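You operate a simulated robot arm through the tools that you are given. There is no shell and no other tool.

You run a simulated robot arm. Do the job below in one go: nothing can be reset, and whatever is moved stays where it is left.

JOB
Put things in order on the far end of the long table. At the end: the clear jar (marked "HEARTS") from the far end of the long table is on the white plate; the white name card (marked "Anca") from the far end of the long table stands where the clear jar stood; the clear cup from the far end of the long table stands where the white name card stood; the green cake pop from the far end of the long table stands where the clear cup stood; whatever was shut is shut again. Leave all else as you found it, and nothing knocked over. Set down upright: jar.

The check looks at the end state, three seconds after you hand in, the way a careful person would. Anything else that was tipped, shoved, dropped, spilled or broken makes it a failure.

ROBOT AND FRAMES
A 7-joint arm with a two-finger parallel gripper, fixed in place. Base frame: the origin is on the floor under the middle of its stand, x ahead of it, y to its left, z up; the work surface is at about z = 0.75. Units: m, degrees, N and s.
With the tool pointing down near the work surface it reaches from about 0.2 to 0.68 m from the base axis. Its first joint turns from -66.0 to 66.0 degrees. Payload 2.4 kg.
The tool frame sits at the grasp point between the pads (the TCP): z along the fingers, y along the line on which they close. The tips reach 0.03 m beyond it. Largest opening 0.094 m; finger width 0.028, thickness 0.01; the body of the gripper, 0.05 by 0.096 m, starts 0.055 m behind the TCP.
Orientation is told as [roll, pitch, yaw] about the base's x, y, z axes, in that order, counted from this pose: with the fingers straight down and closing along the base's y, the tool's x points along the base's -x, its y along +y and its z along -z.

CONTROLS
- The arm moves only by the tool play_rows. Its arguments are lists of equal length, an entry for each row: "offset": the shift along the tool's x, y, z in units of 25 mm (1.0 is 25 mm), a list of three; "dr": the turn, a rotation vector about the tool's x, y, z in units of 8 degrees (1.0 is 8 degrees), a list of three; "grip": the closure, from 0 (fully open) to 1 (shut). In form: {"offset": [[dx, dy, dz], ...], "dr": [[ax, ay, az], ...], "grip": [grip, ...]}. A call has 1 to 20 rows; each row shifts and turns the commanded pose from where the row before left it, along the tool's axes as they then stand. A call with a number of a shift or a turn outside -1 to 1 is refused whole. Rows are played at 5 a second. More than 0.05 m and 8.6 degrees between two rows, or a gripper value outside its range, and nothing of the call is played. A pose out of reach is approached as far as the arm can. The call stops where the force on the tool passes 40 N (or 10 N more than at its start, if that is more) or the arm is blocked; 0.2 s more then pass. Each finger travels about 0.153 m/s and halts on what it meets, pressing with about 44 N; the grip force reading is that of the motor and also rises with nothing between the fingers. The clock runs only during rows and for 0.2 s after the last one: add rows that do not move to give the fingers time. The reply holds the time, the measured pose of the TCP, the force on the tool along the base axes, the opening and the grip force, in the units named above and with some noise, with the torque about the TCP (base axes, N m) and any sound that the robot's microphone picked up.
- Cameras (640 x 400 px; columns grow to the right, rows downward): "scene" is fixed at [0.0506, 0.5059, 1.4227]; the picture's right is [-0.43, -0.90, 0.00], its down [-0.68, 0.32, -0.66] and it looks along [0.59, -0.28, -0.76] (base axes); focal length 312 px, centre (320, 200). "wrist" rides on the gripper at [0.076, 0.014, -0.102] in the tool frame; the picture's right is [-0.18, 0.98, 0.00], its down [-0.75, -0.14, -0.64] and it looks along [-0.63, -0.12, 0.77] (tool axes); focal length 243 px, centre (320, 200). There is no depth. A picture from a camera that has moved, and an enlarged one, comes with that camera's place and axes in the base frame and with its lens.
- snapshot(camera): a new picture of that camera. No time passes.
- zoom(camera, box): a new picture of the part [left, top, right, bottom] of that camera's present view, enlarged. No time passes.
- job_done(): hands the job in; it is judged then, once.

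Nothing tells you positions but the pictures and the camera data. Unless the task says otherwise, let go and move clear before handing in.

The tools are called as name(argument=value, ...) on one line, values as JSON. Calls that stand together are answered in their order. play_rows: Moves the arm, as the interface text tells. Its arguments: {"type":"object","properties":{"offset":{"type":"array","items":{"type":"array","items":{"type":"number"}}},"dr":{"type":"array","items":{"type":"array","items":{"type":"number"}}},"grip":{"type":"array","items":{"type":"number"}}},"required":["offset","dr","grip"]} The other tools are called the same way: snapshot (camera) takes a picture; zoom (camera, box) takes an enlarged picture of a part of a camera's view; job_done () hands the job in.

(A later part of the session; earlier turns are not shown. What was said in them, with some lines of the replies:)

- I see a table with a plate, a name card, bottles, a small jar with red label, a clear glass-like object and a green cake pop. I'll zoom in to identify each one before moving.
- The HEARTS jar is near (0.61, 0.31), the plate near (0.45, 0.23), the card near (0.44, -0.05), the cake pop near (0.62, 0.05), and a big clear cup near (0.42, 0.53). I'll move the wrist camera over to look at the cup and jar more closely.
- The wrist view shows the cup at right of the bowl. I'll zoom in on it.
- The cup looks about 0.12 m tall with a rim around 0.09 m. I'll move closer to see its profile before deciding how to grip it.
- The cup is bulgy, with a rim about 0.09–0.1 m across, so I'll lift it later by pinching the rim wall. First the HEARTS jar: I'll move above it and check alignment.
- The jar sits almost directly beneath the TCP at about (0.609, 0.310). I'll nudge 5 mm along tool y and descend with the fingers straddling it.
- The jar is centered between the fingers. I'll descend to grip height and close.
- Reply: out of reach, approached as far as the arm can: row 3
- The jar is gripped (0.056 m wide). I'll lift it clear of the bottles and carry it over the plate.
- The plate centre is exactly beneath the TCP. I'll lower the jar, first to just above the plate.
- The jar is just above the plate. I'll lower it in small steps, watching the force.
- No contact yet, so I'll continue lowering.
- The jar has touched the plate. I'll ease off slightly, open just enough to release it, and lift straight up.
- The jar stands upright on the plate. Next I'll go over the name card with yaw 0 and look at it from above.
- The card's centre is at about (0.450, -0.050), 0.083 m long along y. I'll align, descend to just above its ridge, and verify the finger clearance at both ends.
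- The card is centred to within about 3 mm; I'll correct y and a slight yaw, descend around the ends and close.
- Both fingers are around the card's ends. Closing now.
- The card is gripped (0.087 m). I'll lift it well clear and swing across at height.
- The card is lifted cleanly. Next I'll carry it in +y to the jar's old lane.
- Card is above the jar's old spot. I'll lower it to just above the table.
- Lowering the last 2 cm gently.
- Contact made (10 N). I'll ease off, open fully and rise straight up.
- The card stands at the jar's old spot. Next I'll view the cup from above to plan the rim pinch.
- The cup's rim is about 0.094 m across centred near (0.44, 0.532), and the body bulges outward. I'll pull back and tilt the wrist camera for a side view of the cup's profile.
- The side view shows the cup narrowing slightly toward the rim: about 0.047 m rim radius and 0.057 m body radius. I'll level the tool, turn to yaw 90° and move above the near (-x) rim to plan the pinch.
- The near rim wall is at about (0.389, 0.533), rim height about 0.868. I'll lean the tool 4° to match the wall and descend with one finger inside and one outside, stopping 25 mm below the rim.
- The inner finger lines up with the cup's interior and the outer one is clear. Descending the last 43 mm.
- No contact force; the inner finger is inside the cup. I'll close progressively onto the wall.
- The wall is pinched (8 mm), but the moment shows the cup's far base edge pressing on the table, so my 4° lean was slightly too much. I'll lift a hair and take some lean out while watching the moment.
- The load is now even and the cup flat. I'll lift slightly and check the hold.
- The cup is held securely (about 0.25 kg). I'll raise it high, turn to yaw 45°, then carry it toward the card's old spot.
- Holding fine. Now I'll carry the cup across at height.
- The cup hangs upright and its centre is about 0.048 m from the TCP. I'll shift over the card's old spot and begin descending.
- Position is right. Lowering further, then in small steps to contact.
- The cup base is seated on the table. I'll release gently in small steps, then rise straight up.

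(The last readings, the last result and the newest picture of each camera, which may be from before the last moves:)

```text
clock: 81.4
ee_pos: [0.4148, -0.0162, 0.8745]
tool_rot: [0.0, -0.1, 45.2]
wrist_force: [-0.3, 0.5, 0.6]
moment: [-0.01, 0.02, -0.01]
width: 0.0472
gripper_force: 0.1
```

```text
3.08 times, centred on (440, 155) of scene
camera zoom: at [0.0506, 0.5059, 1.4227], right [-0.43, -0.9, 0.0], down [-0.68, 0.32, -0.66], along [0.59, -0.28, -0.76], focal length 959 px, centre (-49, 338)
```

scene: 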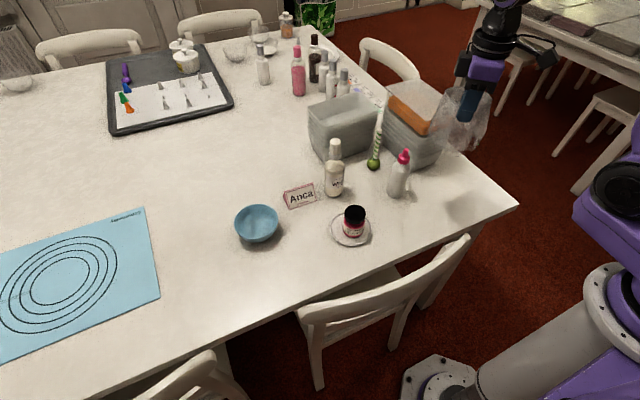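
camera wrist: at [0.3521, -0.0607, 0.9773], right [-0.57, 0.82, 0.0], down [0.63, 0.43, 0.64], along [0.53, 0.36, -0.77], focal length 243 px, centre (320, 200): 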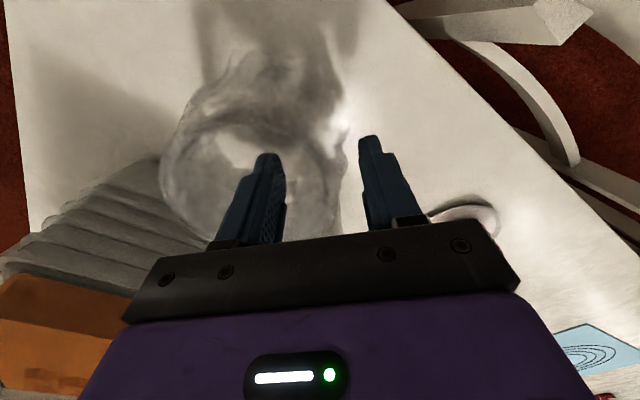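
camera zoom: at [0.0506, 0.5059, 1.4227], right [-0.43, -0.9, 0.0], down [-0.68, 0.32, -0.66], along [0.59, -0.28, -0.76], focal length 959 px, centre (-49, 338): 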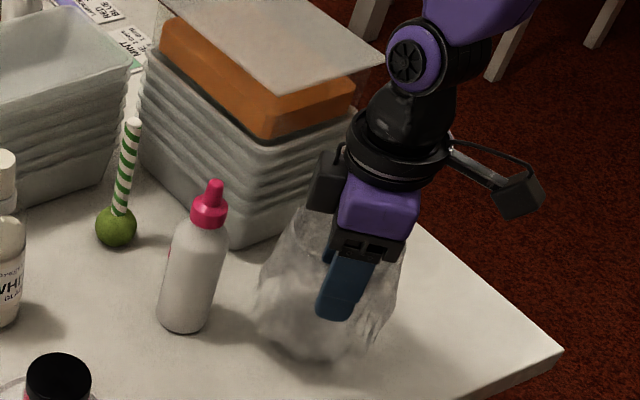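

Released cleanly with the cup standing. Rising straight up now.

play_rows(offset=[[0, 0, -0.3], [0, 0, -0.6], [0, 0, -0.95], [0, 0, -0.95], [0, 0, -0.95], [0, 0, -0.95], [0, 0, -0.95], [0, 0, -0.95], [0, 0, -0.95], [0, 0, 0]], dr=[[0, 0, 0], [0, 0, 0], [0, 0, 0], [0, 0, 0], [0, 0, 0], [0, 0, 0], [0, 0, 0], [0, 0, 0], [0, 0, 0], [0, 0, 0]], grip=[0.5, 0.5, 0.5, 0.5, 0.5, 0.5, 0.5, 0.5, 0.5, 0.5])

snapshot(camera="wrist")

snapshot(camera="scene")

zoom(camera="scene", box=[340, 80, 500, 220])

```text
clock: 83.6
ee_pos: [0.4155, -0.0164, 1.0647]
tool_rot: [0.0, 0.0, 45.1]
wrist_force: [-1.0, 0.7, -0.3]
moment: [0.02, 0.0, 0.02]
width: 0.0469
gripper_force: 0.0
```

```text
taken
camera wrist: at [0.3525, -0.0607, 1.1672], right [-0.57, 0.82, 0.0], down [0.63, 0.43, 0.64], along [0.53, 0.36, -0.77], focal length 243 px, centre (320, 200)
```

wrist: 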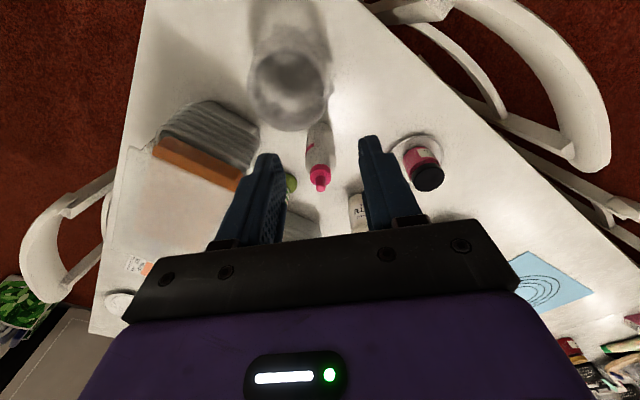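

```text
taken
```

scene: 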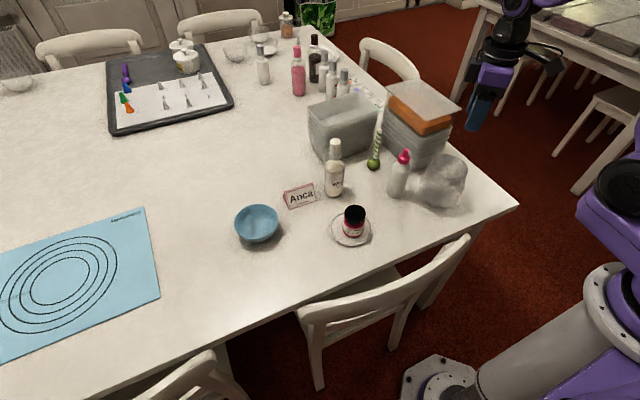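

```text
2.86 times, centred on (420, 150) of scene
camera zoom: at [0.0506, 0.5059, 1.4227], right [-0.43, -0.9, 0.0], down [-0.68, 0.32, -0.66], along [0.59, -0.28, -0.76], focal length 891 px, centre (34, 343)
```

zoom: 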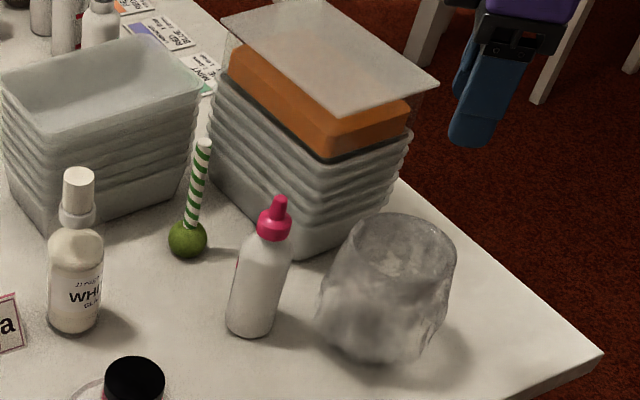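

The cup stands upright at the card's old spot. Next is the cake pop: ball near (0.618, 0.055) with its stick top at z ≈ 0.90. I'll go above it at yaw -25° so the camera stays clear of the pink-capped bottle.

play_rows(offset=[[0, 0, 0], [0, 0, 0], [0, 0, 0], [0, 0, 0], [0, 0, 0], [0, 0, 0], [0, 0, 0], [0, 0, 0], [0, 0, 0], [-0.837, 0.86, 0], [-0.837, 0.86, 0], [-0.837, 0.86, 0], [-0.837, 0.86, 0], [-0.837, 0.86, 0], [-0.837, 0.86, 0], [-0.837, 0.86, 0], [0, 0, 0.7], [0, 0, 0.7], [0, 0, 0]], dr=[[0, 0, 0.972], [0, 0, 0.972], [0, 0, 0.972], [0, 0, 0.972], [0, 0, 0.972], [0, 0, 0.972], [0, 0, 0.972], [0, 0, 0.972], [0, 0, 0.972], [0, 0, 0], [0, 0, 0], [0, 0, 0], [0, 0, 0], [0, 0, 0], [0, 0, 0], [0, 0, 0], [0, 0, 0], [0, 0, 0], [0, 0, 0]], grip=[0.5, 0.5, 0.5, 0.5, 0.5, 0.5, 0.5, 0.5, 0.5, 0.5, 0.5, 0.5, 0.5, 0.5, 0.5, 0.5, 0.5, 0.5, 0.5])

snapshot(camera="wrist")

snapshot(camera="scene")

```text
clock: 87.6
ee_pos: [0.61, 0.059, 1.0273]
tool_rot: [0.1, 0.0, -24.9]
wrist_force: [0.1, -0.1, 0.3]
moment: [-0.02, 0.0, 0.0]
width: 0.0469
gripper_force: 0.1
```

```text
taken
camera wrist: at [0.5489, 0.1032, 1.131], right [0.58, 0.81, 0.0], down [0.62, -0.45, 0.64], along [0.52, -0.37, -0.77], focal length 243 px, centre (320, 200)
```

wrist: 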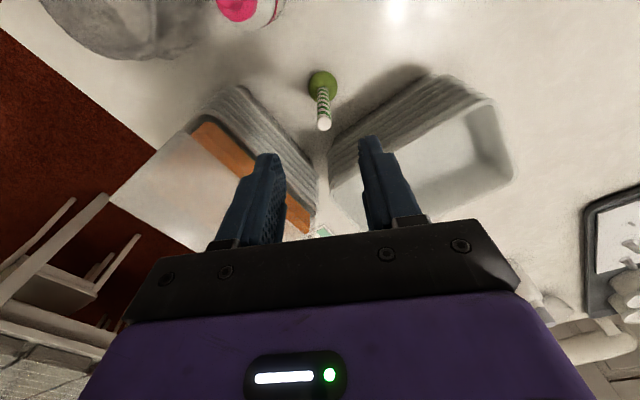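

```text
taken
```

scene: 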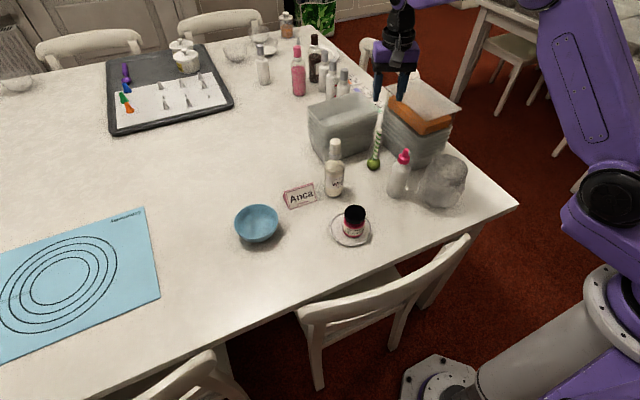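

The stick is about 18 mm ahead of the TCP and well centred sideways. I'll move 11 mm forward, descend to just above the stick top, and re-check.

play_rows(offset=[[-0.44, 0.03, 0], [0, 0, 0.8], [0, 0, 0.8], [0, 0, 0.8], [0, 0, 0.8], [0, 0, 0]], dr=[[0, 0, 0], [0, 0, 0], [0, 0, 0], [0, 0, 0], [0, 0, 0], [0, 0, 0]], grip=[0.5, 0.5, 0.5, 0.5, 0.5, 0.5])

snapshot(camera="wrist")

zoom(camera="wrist", box=[260, 80, 400, 220])

zoom(camera="scene", box=[320, 40, 480, 210])

```text
clock: 89.0
ee_pos: [0.6208, 0.0552, 0.9491]
tool_rot: [0.0, 0.0, -25.0]
wrist_force: [0.8, 0.8, -0.1]
moment: [0.03, -0.01, -0.01]
width: 0.0472
gripper_force: 0.0
```

```text
taken
camera wrist: at [0.5592, 0.0992, 1.0512], right [0.58, 0.81, 0.0], down [0.62, -0.45, 0.64], along [0.52, -0.37, -0.77], focal length 243 px, centre (320, 200)
```

wrist: 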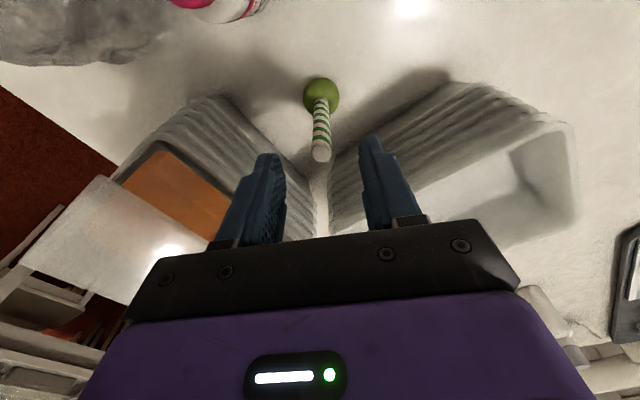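

```text
2.86 times, centred on (330, 150) of wrist
camera zoom: at [0.5592, 0.0992, 1.0512], right [0.58, 0.81, 0.0], down [0.62, -0.45, 0.64], along [0.52, -0.37, -0.77], focal length 693 px, centre (291, 343)
```

zoom: 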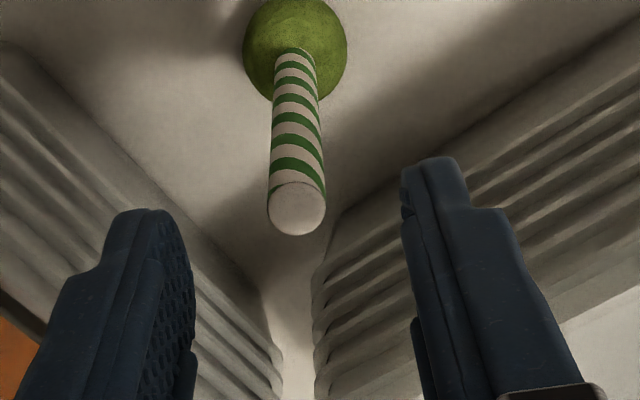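

```text
2.35 times, centred on (400, 125) of scene
camera zoom: at [0.0506, 0.5059, 1.4227], right [-0.43, -0.9, 0.0], down [-0.68, 0.32, -0.66], along [0.59, -0.28, -0.76], focal length 733 px, centre (132, 376)
```

zoom: 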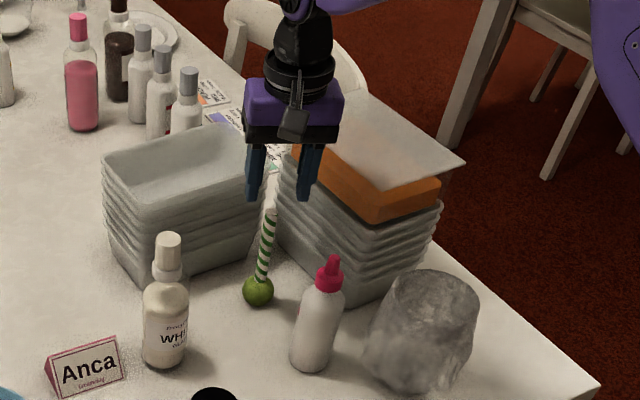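

The stick is centred between the fingers, about 6 mm ahead of the TCP as intended. I'll descend around it.

play_rows(offset=[[0, 0.01, 0.8], [0, 0, 0.8], [0, 0, 0.8], [0, 0, 0.8], [0, 0, 0]], dr=[[0, 0, 0], [0, 0, 0], [0, 0, 0], [0, 0, 0], [0, 0, 0]], grip=[0.5, 0.5, 0.5, 0.5, 0.5])

zoom(camera="wrist", box=[220, 60, 420, 240])

zoom(camera="scene", box=[320, 40, 480, 210])

```text
clock: 90.2
ee_pos: [0.622, 0.0544, 0.868]
tool_rot: [0.0, 0.1, -24.9]
wrist_force: [-0.9, 0.0, 0.7]
moment: [-0.04, -0.01, -0.02]
width: 0.0468
gripper_force: 0.0
```

```text
2.22 times, centred on (320, 150) of wrist
camera zoom: at [0.5594, 0.0996, 0.9712], right [0.58, 0.81, 0.0], down [0.62, -0.45, 0.64], along [0.52, -0.37, -0.77], focal length 539 px, centre (320, 311)
```

zoom: 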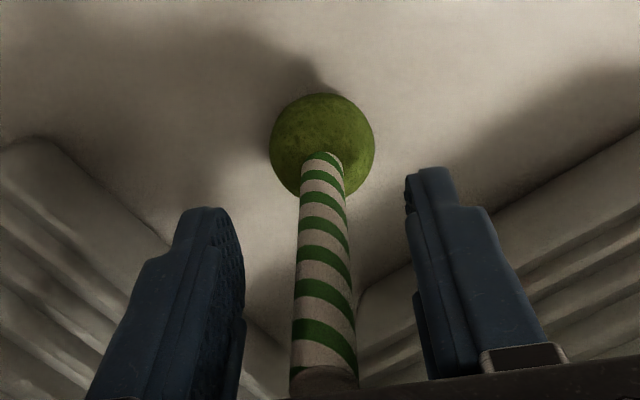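

```text
2.35 times, centred on (400, 125) of scene
camera zoom: at [0.0506, 0.5059, 1.4227], right [-0.43, -0.9, 0.0], down [-0.68, 0.32, -0.66], along [0.59, -0.28, -0.76], focal length 733 px, centre (132, 376)
```

zoom: 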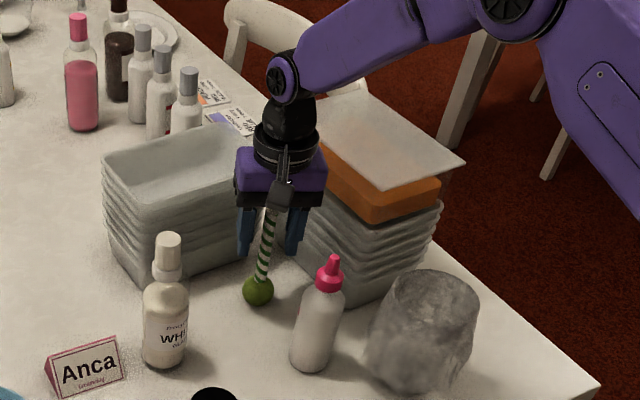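

The stick is centred. Closing gently.

play_rows(offset=[[0, 0, 0], [0, 0, 0], [0, 0, 0], [0, 0, 0], [0, 0, 0], [0, 0, 0]], dr=[[0, 0, 0], [0, 0, 0], [0, 0, 0], [0, 0, 0], [0, 0, 0], [0, 0, 0]], grip=[0.65, 0.78, 0.84, 0.9, 1, 1])

zoom(camera="wrist", box=[220, 60, 420, 240])

zoom(camera="scene", box=[320, 40, 480, 210])

```text
clock: 91.6
ee_pos: [0.6213, 0.0551, 0.8694]
tool_rot: [0.1, 0.0, -24.9]
wrist_force: [0.3, 0.4, -0.7]
moment: [-0.03, 0.0, -0.01]
width: 0.0176
gripper_force: 43.9
```

```text
2.22 times, centred on (320, 150) of wrist
camera zoom: at [0.5593, 0.0996, 0.9713], right [0.58, 0.81, 0.0], down [0.62, -0.45, 0.64], along [0.52, -0.37, -0.77], focal length 539 px, centre (320, 311)
```

zoom: 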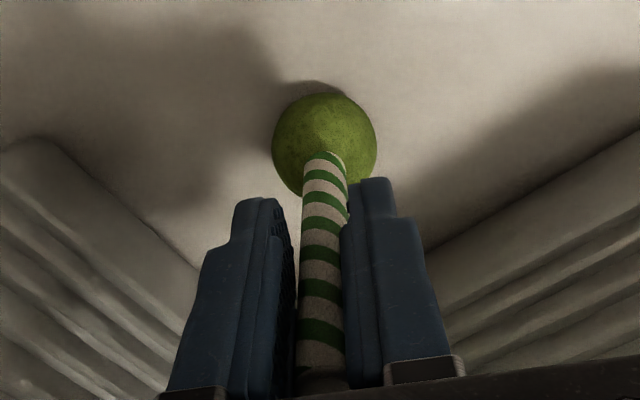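

```text
2.35 times, centred on (400, 125) of scene
camera zoom: at [0.0506, 0.5059, 1.4227], right [-0.43, -0.9, 0.0], down [-0.68, 0.32, -0.66], along [0.59, -0.28, -0.76], focal length 733 px, centre (132, 376)
```

zoom: 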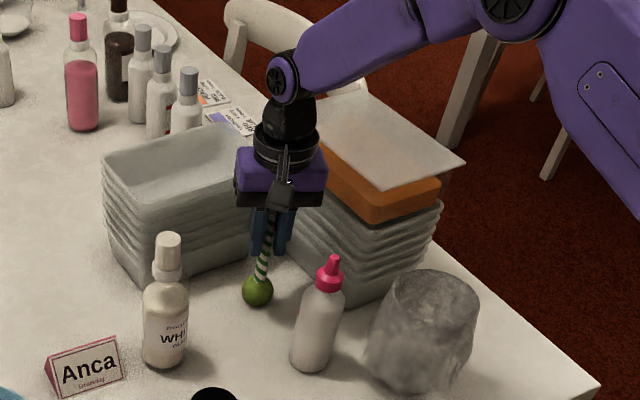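

The stick is gripped (0.0176 m). I'll lift it straight up, then turn to yaw 51° at height.

play_rows(offset=[[0, 0, -0.5], [0, 0, -0.9], [0, 0, -0.95], [0, 0, -0.95], [0, 0, -0.95], [0, 0, -0.95], [0, 0, -0.95], [0, 0, -0.95], [0, 0, -0.95], [0, 0, -0.95], [0, 0, 0]], dr=[[0, 0, 0], [0, 0, 0], [0, 0, 0], [0, 0, 0], [0, 0, 0], [0, 0, 0], [0, 0, 0], [0, 0, 0], [0, 0, 0], [0, 0, 0], [0, 0, 0]], grip=[1, 1, 1, 1, 1, 1, 1, 1, 1, 1, 1])

play_rows(offset=[[0, 0, 0], [0, 0, 0], [0, 0, 0], [0, 0, 0], [0, 0, 0], [0, 0, 0], [0, 0, 0], [0, 0, 0], [0, 0, 0], [0, 0, 0], [0, 0, 0]], dr=[[0, 0, -0.95], [0, 0, -0.95], [0, 0, -0.95], [0, 0, -0.95], [0, 0, -0.95], [0, 0, -0.95], [0, 0, -0.95], [0, 0, -0.95], [0, 0, -0.95], [0, 0, -0.95], [0, 0, 0]], grip=[1, 1, 1, 1, 1, 1, 1, 1, 1, 1, 1])

snapshot(camera="scene")

snapshot(camera="wrist")

```text
clock: 94.0
ee_pos: [0.6209, 0.0556, 1.094]
tool_rot: [-0.1, 0.1, -24.9]
wrist_force: [-1.2, 0.0, 0.2]
moment: [0.04, 0.01, 0.01]
width: 0.0175
gripper_force: 43.9
```

```text
clock: 96.4
ee_pos: [0.6217, 0.055, 1.0941]
tool_rot: [0.1, -0.1, 51.2]
wrist_force: [0.3, 0.0, -1.0]
moment: [0.01, -0.01, 0.0]
width: 0.0175
gripper_force: 43.7
```

```text
taken
```

scene: 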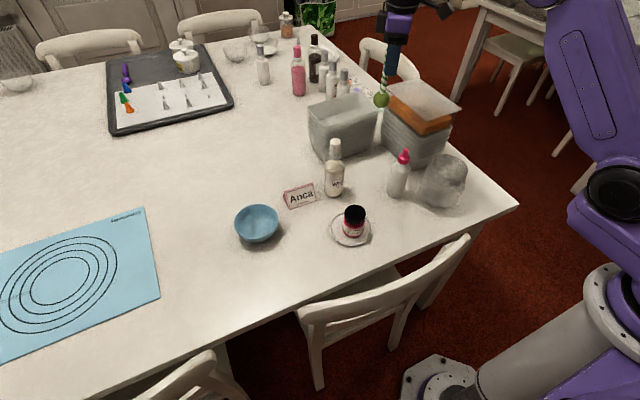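

```text
taken
camera wrist: at [0.5638, 0.0041, 1.1965], right [-0.65, 0.76, 0.0], down [0.58, 0.5, 0.64], along [0.49, 0.42, -0.77], focal length 243 px, centre (320, 200)
```

wrist: 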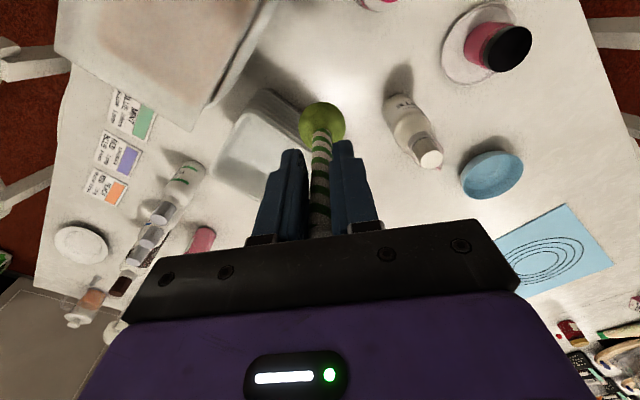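

The pop hangs straight. I'll carry it over to the cup's old spot.

play_rows(offset=[[-0.515, 0.939, 0], [-0.515, 0.939, 0], [-0.515, 0.939, 0], [-0.515, 0.939, 0], [-0.515, 0.939, 0], [-0.515, 0.939, 0], [-0.515, 0.939, 0], [-0.515, 0.939, 0], [-0.515, 0.939, 0], [-0.515, 0.939, 0], [-0.515, 0.939, 0], [-0.515, 0.939, 0], [-0.515, 0.939, 0], [-0.515, 0.939, 0], [-0.515, 0.939, 0], [-0.515, 0.939, 0], [-0.515, 0.939, 0], [-0.515, 0.939, 0], [-0.515, 0.939, 0], [0, 0, 0]], dr=[[0, 0, 0], [0, 0, 0], [0, 0, 0], [0, 0, 0], [0, 0, 0], [0, 0, 0], [0, 0, 0], [0, 0, 0], [0, 0, 0], [0, 0, 0], [0, 0, 0], [0, 0, 0], [0, 0, 0], [0, 0, 0], [0, 0, 0], [0, 0, 0], [0, 0, 0], [0, 0, 0], [0, 0, 0], [0, 0, 0]], grip=[1, 1, 1, 1, 1, 1, 1, 1, 1, 1, 1, 1, 1, 1, 1, 1, 1, 1, 1, 1])

snapshot(camera="scene")

snapshot(camera="wrist")

```text
clock: 100.6
ee_pos: [0.4284, 0.514, 1.0929]
tool_rot: [0.0, 0.0, 51.0]
wrist_force: [0.3, 0.6, -1.0]
moment: [0.03, 0.03, -0.05]
width: 0.0171
gripper_force: 44.1
out of reach, approached as far as the arm can: row 19
```

```text
taken
```

scene: 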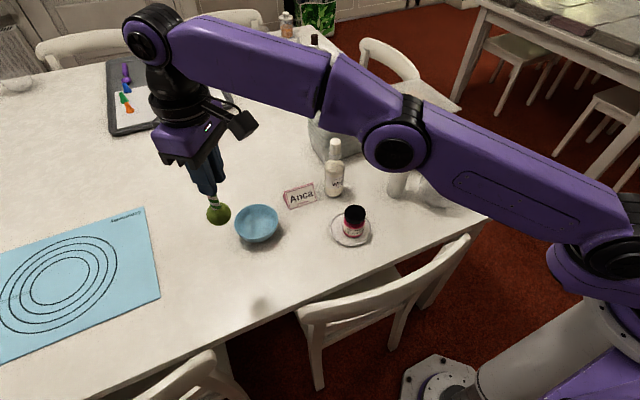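

```text
taken
camera wrist: at [0.3711, 0.4636, 1.1958], right [-0.65, 0.76, 0.0], down [0.58, 0.5, 0.64], along [0.49, 0.42, -0.77], focal length 243 px, centre (320, 200)
```

wrist: 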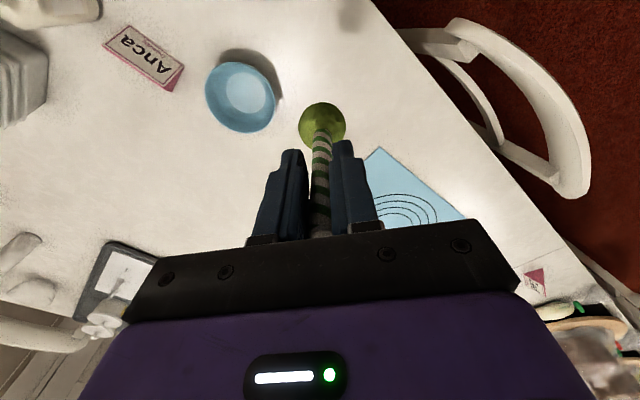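

That height limits reach, so I'll descend first and then extend outward.

play_rows(offset=[[0, 0, 0.9], [0, 0, 0.9], [0, 0, 0.9], [0, 0, 0.9], [0, 0, 0.9], [0, 0, 0.9], [0, 0, 0.9], [0, 0, 0.8], [0, 0, 0]], dr=[[0, 0, 0], [0, 0, 0], [0, 0, 0], [0, 0, 0], [0, 0, 0], [0, 0, 0], [0, 0, 0], [0, 0, 0], [0, 0, 0]], grip=[1, 1, 1, 1, 1, 1, 1, 1, 1])

snapshot(camera="wrist")

zoom(camera="scene", box=[160, 150, 320, 300])

```text
clock: 102.6
ee_pos: [0.4283, 0.5141, 0.9164]
tool_rot: [0.0, -0.1, 51.1]
wrist_force: [-0.1, -0.6, -0.1]
moment: [-0.01, 0.01, 0.0]
width: 0.0173
gripper_force: 44.1
```

```text
taken
camera wrist: at [0.3713, 0.4636, 1.0186], right [-0.65, 0.76, 0.0], down [0.58, 0.5, 0.64], along [0.49, 0.42, -0.77], focal length 243 px, centre (320, 200)
```

wrist: 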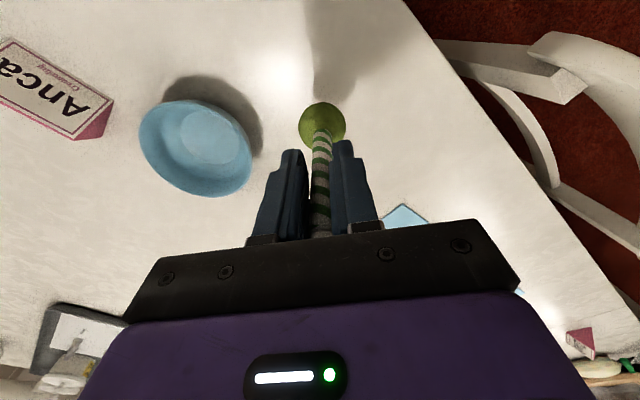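

```text
2.67 times, centred on (240, 225) of scene
camera zoom: at [0.0506, 0.5059, 1.4227], right [-0.43, -0.9, 0.0], down [-0.68, 0.32, -0.66], along [0.59, -0.28, -0.76], focal length 831 px, centre (533, 133)
```

zoom: 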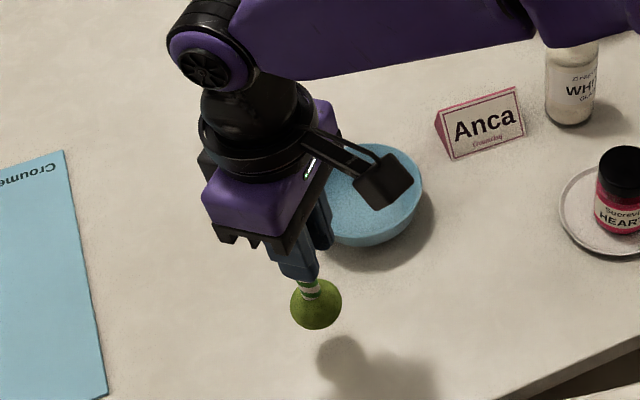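

play_rows(offset=[[-0.16, 0.18, 0], [-0.16, 0.18, 0], [0, 0, 0.3], [0, 0, 0.3], [0, 0, 0]], dr=[[0, 0, 0], [0, 0, 0], [0, 0, 0], [0, 0, 0], [0, 0, 0]], grip=[1, 1, 1, 1, 1])

snapshot(camera="wrist")

```text
clock: 103.8
ee_pos: [0.4277, 0.5269, 0.9019]
tool_rot: [0.0, 0.0, 51.2]
wrist_force: [-0.3, -0.5, -0.2]
moment: [0.02, 0.04, 0.03]
width: 0.0172
gripper_force: 44.0
```

```text
taken
camera wrist: at [0.3693, 0.4755, 1.0036], right [-0.65, 0.76, 0.0], down [0.58, 0.5, 0.64], along [0.49, 0.42, -0.77], focal length 243 px, centre (320, 200)
```

wrist: 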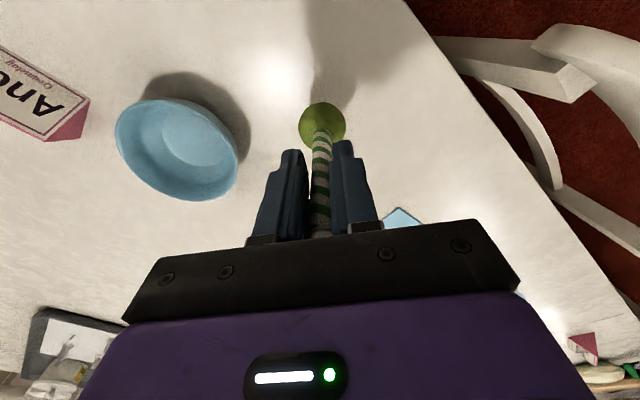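

At the cup's old centre (stick about (0.432, 0.531)). Lowering toward the table.

play_rows(offset=[[0, 0, 0.4], [0, 0, 0.4], [0, 0, 0.28], [0, 0, 0.08], [0, 0, 0]], dr=[[0, 0, 0], [0, 0, 0], [0, 0, 0], [0, 0, 0], [0, 0, 0]], grip=[1, 1, 1, 1, 1])

zoom(camera="scene", box=[180, 190, 300, 300])

```text
clock: 105.0
ee_pos: [0.4271, 0.5259, 0.8726]
tool_rot: [0.0, 0.0, 51.1]
wrist_force: [0.7, -0.6, -1.1]
moment: [-0.01, 0.0, -0.05]
width: 0.017
gripper_force: 44.0
```

```text
3.64 times, centred on (240, 245) of scene
camera zoom: at [0.0506, 0.5059, 1.4227], right [-0.43, -0.9, 0.0], down [-0.68, 0.32, -0.66], along [0.59, -0.28, -0.76], focal length 1134 px, centre (611, 36)
```

zoom: 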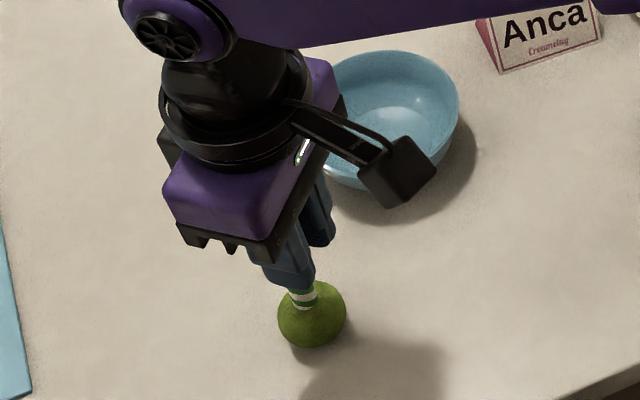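

Small steps to contact now.

play_rows(offset=[[0, 0, 0.05], [0, 0, 0.05], [0, 0, 0]], dr=[[0, 0, 0], [0, 0, 0], [0, 0, 0]], grip=[1, 1, 1])

```text
clock: 105.8
ee_pos: [0.4281, 0.5266, 0.8686]
tool_rot: [0.0, 0.1, 51.0]
wrist_force: [-0.5, -0.5, -0.5]
moment: [0.0, 0.0, 0.02]
width: 0.0171
gripper_force: 44.2
```

play_rows(offset=[[0, 0, 0.03], [0, 0, 0]], dr=[[0, 0, 0], [0, 0, 0]], grip=[1, 1])

```text
clock: 106.4
ee_pos: [0.4269, 0.5259, 0.8689]
tool_rot: [0.0, 0.0, 51.0]
wrist_force: [-0.8, 0.4, -0.1]
moment: [-0.01, -0.02, -0.03]
width: 0.0173
gripper_force: 43.8
```

play_rows(offset=[[0, 0, 0.03], [0, 0, 0]], dr=[[0, 0, 0], [0, 0, 0]], grip=[1, 1])

```text
clock: 107.0
ee_pos: [0.4265, 0.5263, 0.8678]
tool_rot: [0.0, 0.1, 51.0]
wrist_force: [-1.1, -0.5, 1.7]
moment: [0.0, 0.05, 0.02]
width: 0.0173
gripper_force: 44.3
```

play_rows(offset=[[0, 0, 0.03], [0, 0, 0], [0, 0, 0]], dr=[[0, 0, 0], [0, 0, 0], [0, 0, 0]], grip=[1, 1, 1])

zoom(camera="scene", box=[180, 190, 300, 300])

```text
clock: 107.8
ee_pos: [0.4274, 0.5257, 0.8679]
tool_rot: [0.0, -0.1, 51.2]
wrist_force: [-1.2, -2.2, 11.2]
moment: [-0.14, 0.15, 0.01]
width: 0.0172
gripper_force: 43.9
```

```text
3.64 times, centred on (240, 245) of scene
camera zoom: at [0.0504, 0.5057, 1.4228], right [-0.43, -0.9, 0.0], down [-0.68, 0.32, -0.66], along [0.59, -0.28, -0.76], focal length 1134 px, centre (611, 36)
```

zoom: 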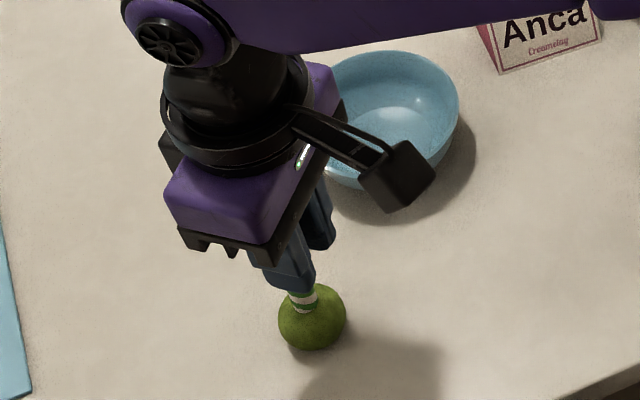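

Contact (11 N). I'll back off to a light load, then open in tiny steps so the pop isn't disturbed.

play_rows(offset=[[0, 0, -0.03], [0, 0, 0], [0, 0, 0], [0, 0, 0], [0, 0, 0], [0, 0, 0], [0, 0, 0], [0, 0, 0], [0, 0, 0]], dr=[[0, 0, 0], [0, 0, 0], [0, 0, 0], [0, 0, 0], [0, 0, 0], [0, 0, 0], [0, 0, 0], [0, 0, 0], [0, 0, 0]], grip=[1, 1, 0.81, 0.79, 0.76, 0.7, 0.6, 0.5, 0.5])

zoom(camera="wrist", box=[220, 60, 420, 240])

zoom(camera="scene", box=[180, 190, 300, 300])

```text
clock: 109.8
ee_pos: [0.4264, 0.5255, 0.8687]
tool_rot: [0.0, -0.1, 51.1]
wrist_force: [-0.6, 0.0, -0.2]
moment: [-0.01, -0.04, 0.05]
width: 0.047
gripper_force: 0.1
```

```text
2.22 times, centred on (320, 150) of wrist
camera zoom: at [0.3693, 0.4752, 0.9709], right [-0.65, 0.76, 0.0], down [0.58, 0.5, 0.64], along [0.49, 0.42, -0.77], focal length 539 px, centre (320, 311)
```

zoom: 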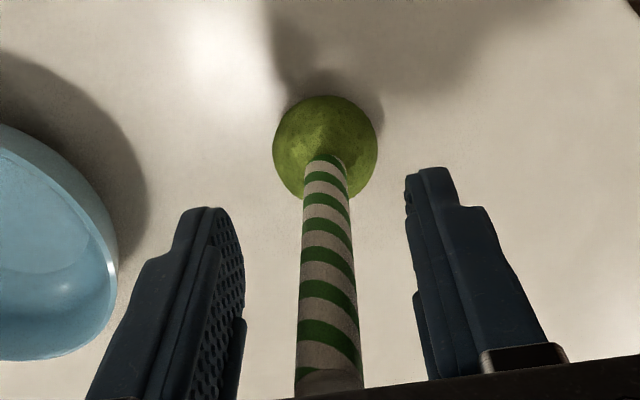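

```text
3.64 times, centred on (240, 245) of scene
camera zoom: at [0.0506, 0.5059, 1.4227], right [-0.43, -0.9, 0.0], down [-0.68, 0.32, -0.66], along [0.59, -0.28, -0.76], focal length 1134 px, centre (611, 36)
```

zoom: 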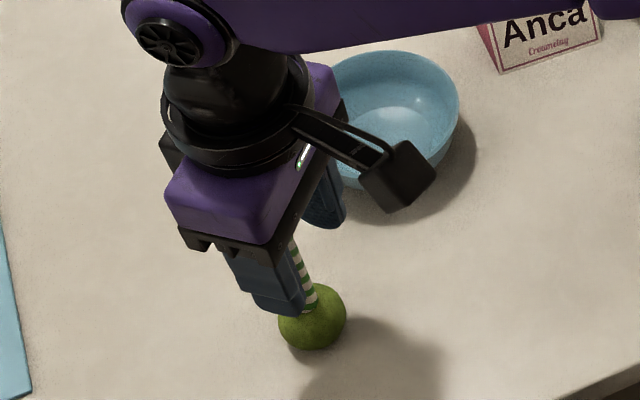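

The pop stands on its own between the open fingers. I'll wait a moment to confirm it stays put, then rise straight up.

play_rows(offset=[[0, 0, 0], [0, 0, 0], [0, 0, 0], [0, 0, 0], [0, 0, 0], [0, 0, 0], [0, 0, -0.3], [0, 0, -0.6], [0, 0, -0.9], [0, 0, -0.9], [0, 0, -0.9], [0, 0, -0.9], [0, 0, -0.9], [0, 0, 0]], dr=[[0, 0, 0], [0, 0, 0], [0, 0, 0], [0, 0, 0], [0, 0, 0], [0, 0, 0], [0, 0, 0], [0, 0, 0], [0, 0, 0], [0, 0, 0], [0, 0, 0], [0, 0, 0], [0, 0, 0], [0, 0, 0]], grip=[0.5, 0.5, 0.5, 0.5, 0.5, 0.5, 0.5, 0.5, 0.5, 0.5, 0.5, 0.5, 0.5, 0.5])

snapshot(camera="wrist")

snapshot(camera="scene")

```text
clock: 112.8
ee_pos: [0.426, 0.5266, 1.0033]
tool_rot: [0.0, 0.0, 51.1]
wrist_force: [-1.0, 0.2, 0.6]
moment: [0.0, 0.01, 0.0]
width: 0.0469
gripper_force: 0.0
```

```text
taken
camera wrist: at [0.3689, 0.4759, 1.1058], right [-0.65, 0.76, 0.0], down [0.58, 0.5, 0.64], along [0.49, 0.42, -0.77], focal length 243 px, centre (320, 200)
```

wrist: 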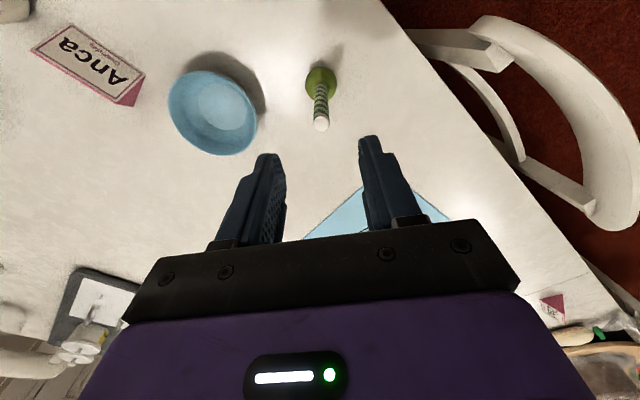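

```text
taken
```

scene: 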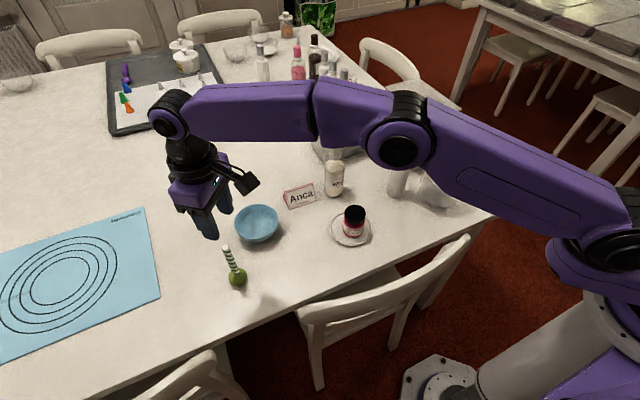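

The cake pop stands upright. I'll retract the arm toward the base and up, then inspect everything.

play_rows(offset=[[0, 0, -0.8], [0, 0, -0.8], [0.9, 0, -0.2], [0.9, 0, -0.2], [0.9, 0, -0.2], [0.9, 0, -0.2], [0.9, 0, -0.2], [0.9, 0, -0.2], [0.9, 0, -0.2], [0.9, 0, -0.2], [0.9, 0, -0.2], [0.9, 0, -0.2], [0, 0, 0]], dr=[[0, 0, 0], [0, 0, 0], [0, 0, 0], [0, 0, 0], [0, 0, 0], [0, 0, 0], [0, 0, 0], [0, 0, 0], [0, 0, 0], [0, 0, 0], [0, 0, 0], [0, 0, 0], [0, 0, 0]], grip=[0.5, 0.5, 0.5, 0.5, 0.5, 0.5, 0.5, 0.5, 0.5, 0.5, 0.5, 0.5, 0.5])

snapshot(camera="scene")

zoom(camera="scene", box=[200, 130, 480, 305])

zoom(camera="scene", box=[320, 100, 500, 225])

```text
clock: 115.6
ee_pos: [0.2864, 0.3503, 1.0931]
tool_rot: [0.1, -0.2, 51.1]
wrist_force: [0.7, 0.0, -0.1]
moment: [-0.01, -0.01, 0.04]
width: 0.0473
gripper_force: 0.1
```

```text
taken
```

scene: 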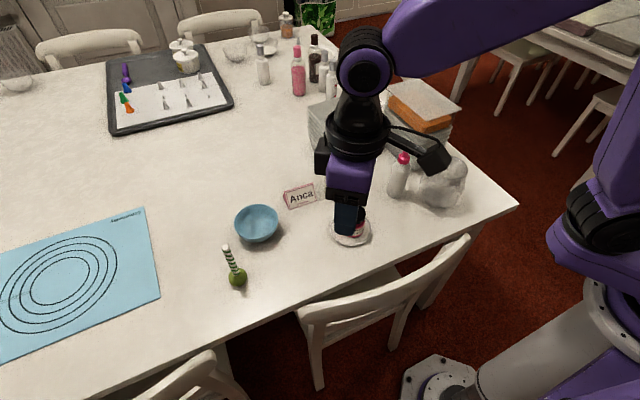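

```text
2.29 times, centred on (340, 218) of scene
camera zoom: at [0.0506, 0.5059, 1.4227], right [-0.43, -0.9, 0.0], down [-0.68, 0.32, -0.66], along [0.59, -0.28, -0.76], focal length 712 px, centre (274, 160)
```

zoom: 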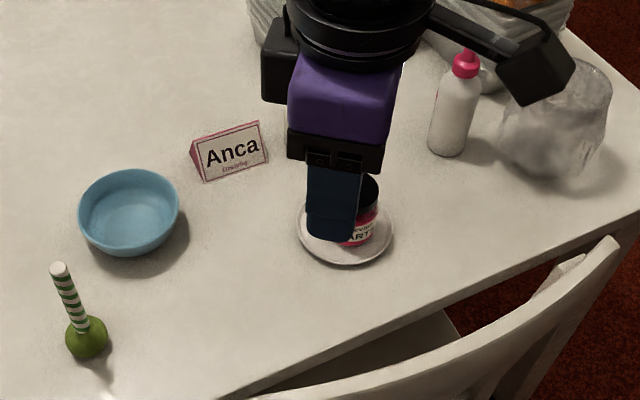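

```text
3.20 times, centred on (410, 162) of scene
camera zoom: at [0.0506, 0.5059, 1.4227], right [-0.43, -0.9, 0.0], down [-0.68, 0.32, -0.66], along [0.59, -0.28, -0.76], focal length 998 px, centre (32, 320)
```

zoom: 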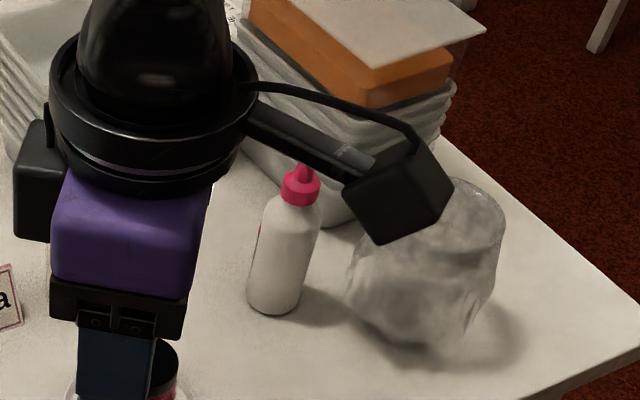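

The pop is vertical and the rest looks right. I'll return the arm to roughly its starting pose for an unobstructed final check.

play_rows(offset=[[0, 0, 0], [0, 0, 0], [0, 0, 0], [0, 0, 0], [0, 0, 0], [0, 0, 0], [0, 0, 0], [0, -0.95, 0], [0, -0.95, 0], [0, -0.95, 0], [0, -0.95, 0], [0, -0.95, 0], [0, -0.95, 0], [0, -0.95, 0], [0, -0.95, 0], [0, -0.95, 0], [0, -0.95, 0], [0, -0.95, 0], [0, -0.95, 0], [0, -0.95, 0]], dr=[[0, 0, 0.913], [0, 0, 0.913], [0, 0, 0.913], [0, 0, 0.913], [0, 0, 0.913], [0, 0, 0.913], [0, 0, 0.913], [0, 0, 0], [0, 0, 0], [0, 0, 0], [0, 0, 0], [0, 0, 0], [0, 0, 0], [0, 0, 0], [0, 0, 0], [0, 0, 0], [0, 0, 0], [0, 0, 0], [0, 0, 0], [0, 0, 0]], grip=[0.5, 0.5, 0.5, 0.5, 0.5, 0.5, 0.5, 0.5, 0.5, 0.5, 0.5, 0.3, 0.1, 0, 0, 0, 0, 0, 0, 0])

snapshot(camera="scene")

zoom(camera="scene", box=[200, 130, 480, 305])

snapshot(camera="wrist")

```text
clock: 119.8
ee_pos: [0.287, 0.0418, 1.0927]
tool_rot: [0.1, -0.1, 0.0]
wrist_force: [0.5, -0.6, -0.5]
moment: [-0.02, -0.02, 0.07]
width: 0.0941
gripper_force: 0.0
```

```text
taken
```

scene: 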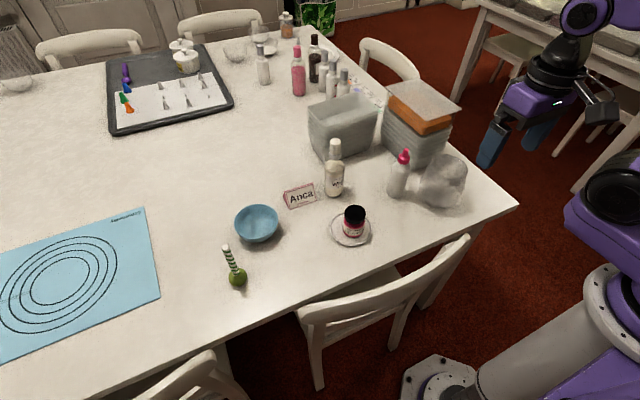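

```text
2.29 times, centred on (340, 218) of scene
camera zoom: at [0.0506, 0.5059, 1.4227], right [-0.43, -0.9, 0.0], down [-0.68, 0.32, -0.66], along [0.59, -0.28, -0.76], focal length 712 px, centre (274, 160)
```

zoom: 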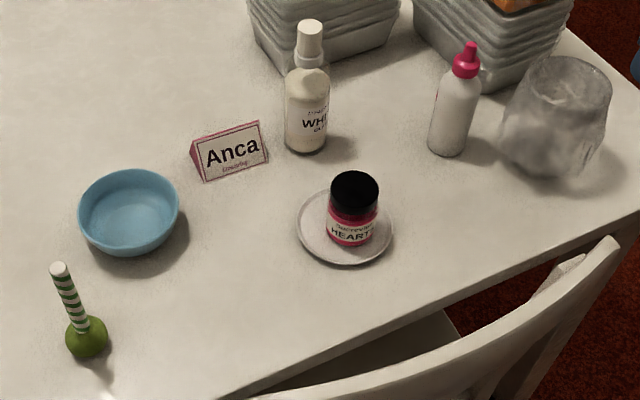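

```text
taken
camera wrist: at [0.2103, 0.0554, 1.1959], right [0.18, 0.98, 0.0], down [0.75, -0.14, 0.64], along [0.63, -0.12, -0.77], focal length 243 px, centre (320, 200)
```

wrist: 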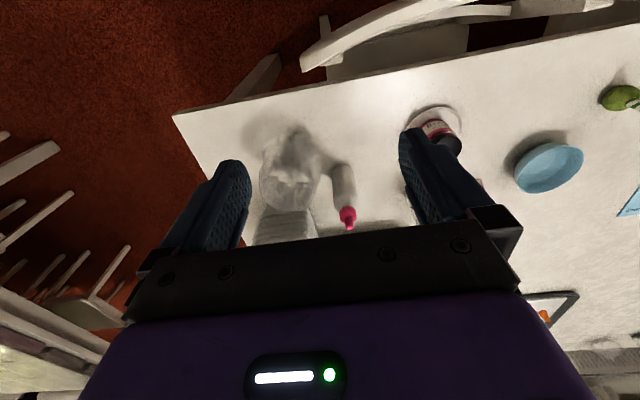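

The final view shows the HEARTS jar upright on the plate, with the Anca card at the jar's old spot and the clear cup at the card's. The cake pop stands upright at the cup's old spot, the bottles, bowl and trays are undisturbed, and the gripper is clear. Handing in.

job_done()

```text
The job is handed in.
```

The far end of the table is rearranged as asked, and I've handed it in. My last look showed nothing knocked over; I don't have the result of the check.

- **HEARTS jar:** upright on the white plate with its lid still on, close to the middle.
- **Anca card:** standing where the jar stood, facing the same way as before, about 5 mm short because that spot is at the limit of the arm's reach.
- **Clear cup:** standing where the card stood, about 8 mm off by my estimate. It was too wide to grip across, so I lifted it by the rim wall.
- **Green cake pop:** standing straight where the cup stood, a few millimetres short, again because of reach.

The bottles, bowl and trays look unmoved. I opened nothing, so there was nothing to shut again. The gripper is empty and the arm is back near its starting pose.
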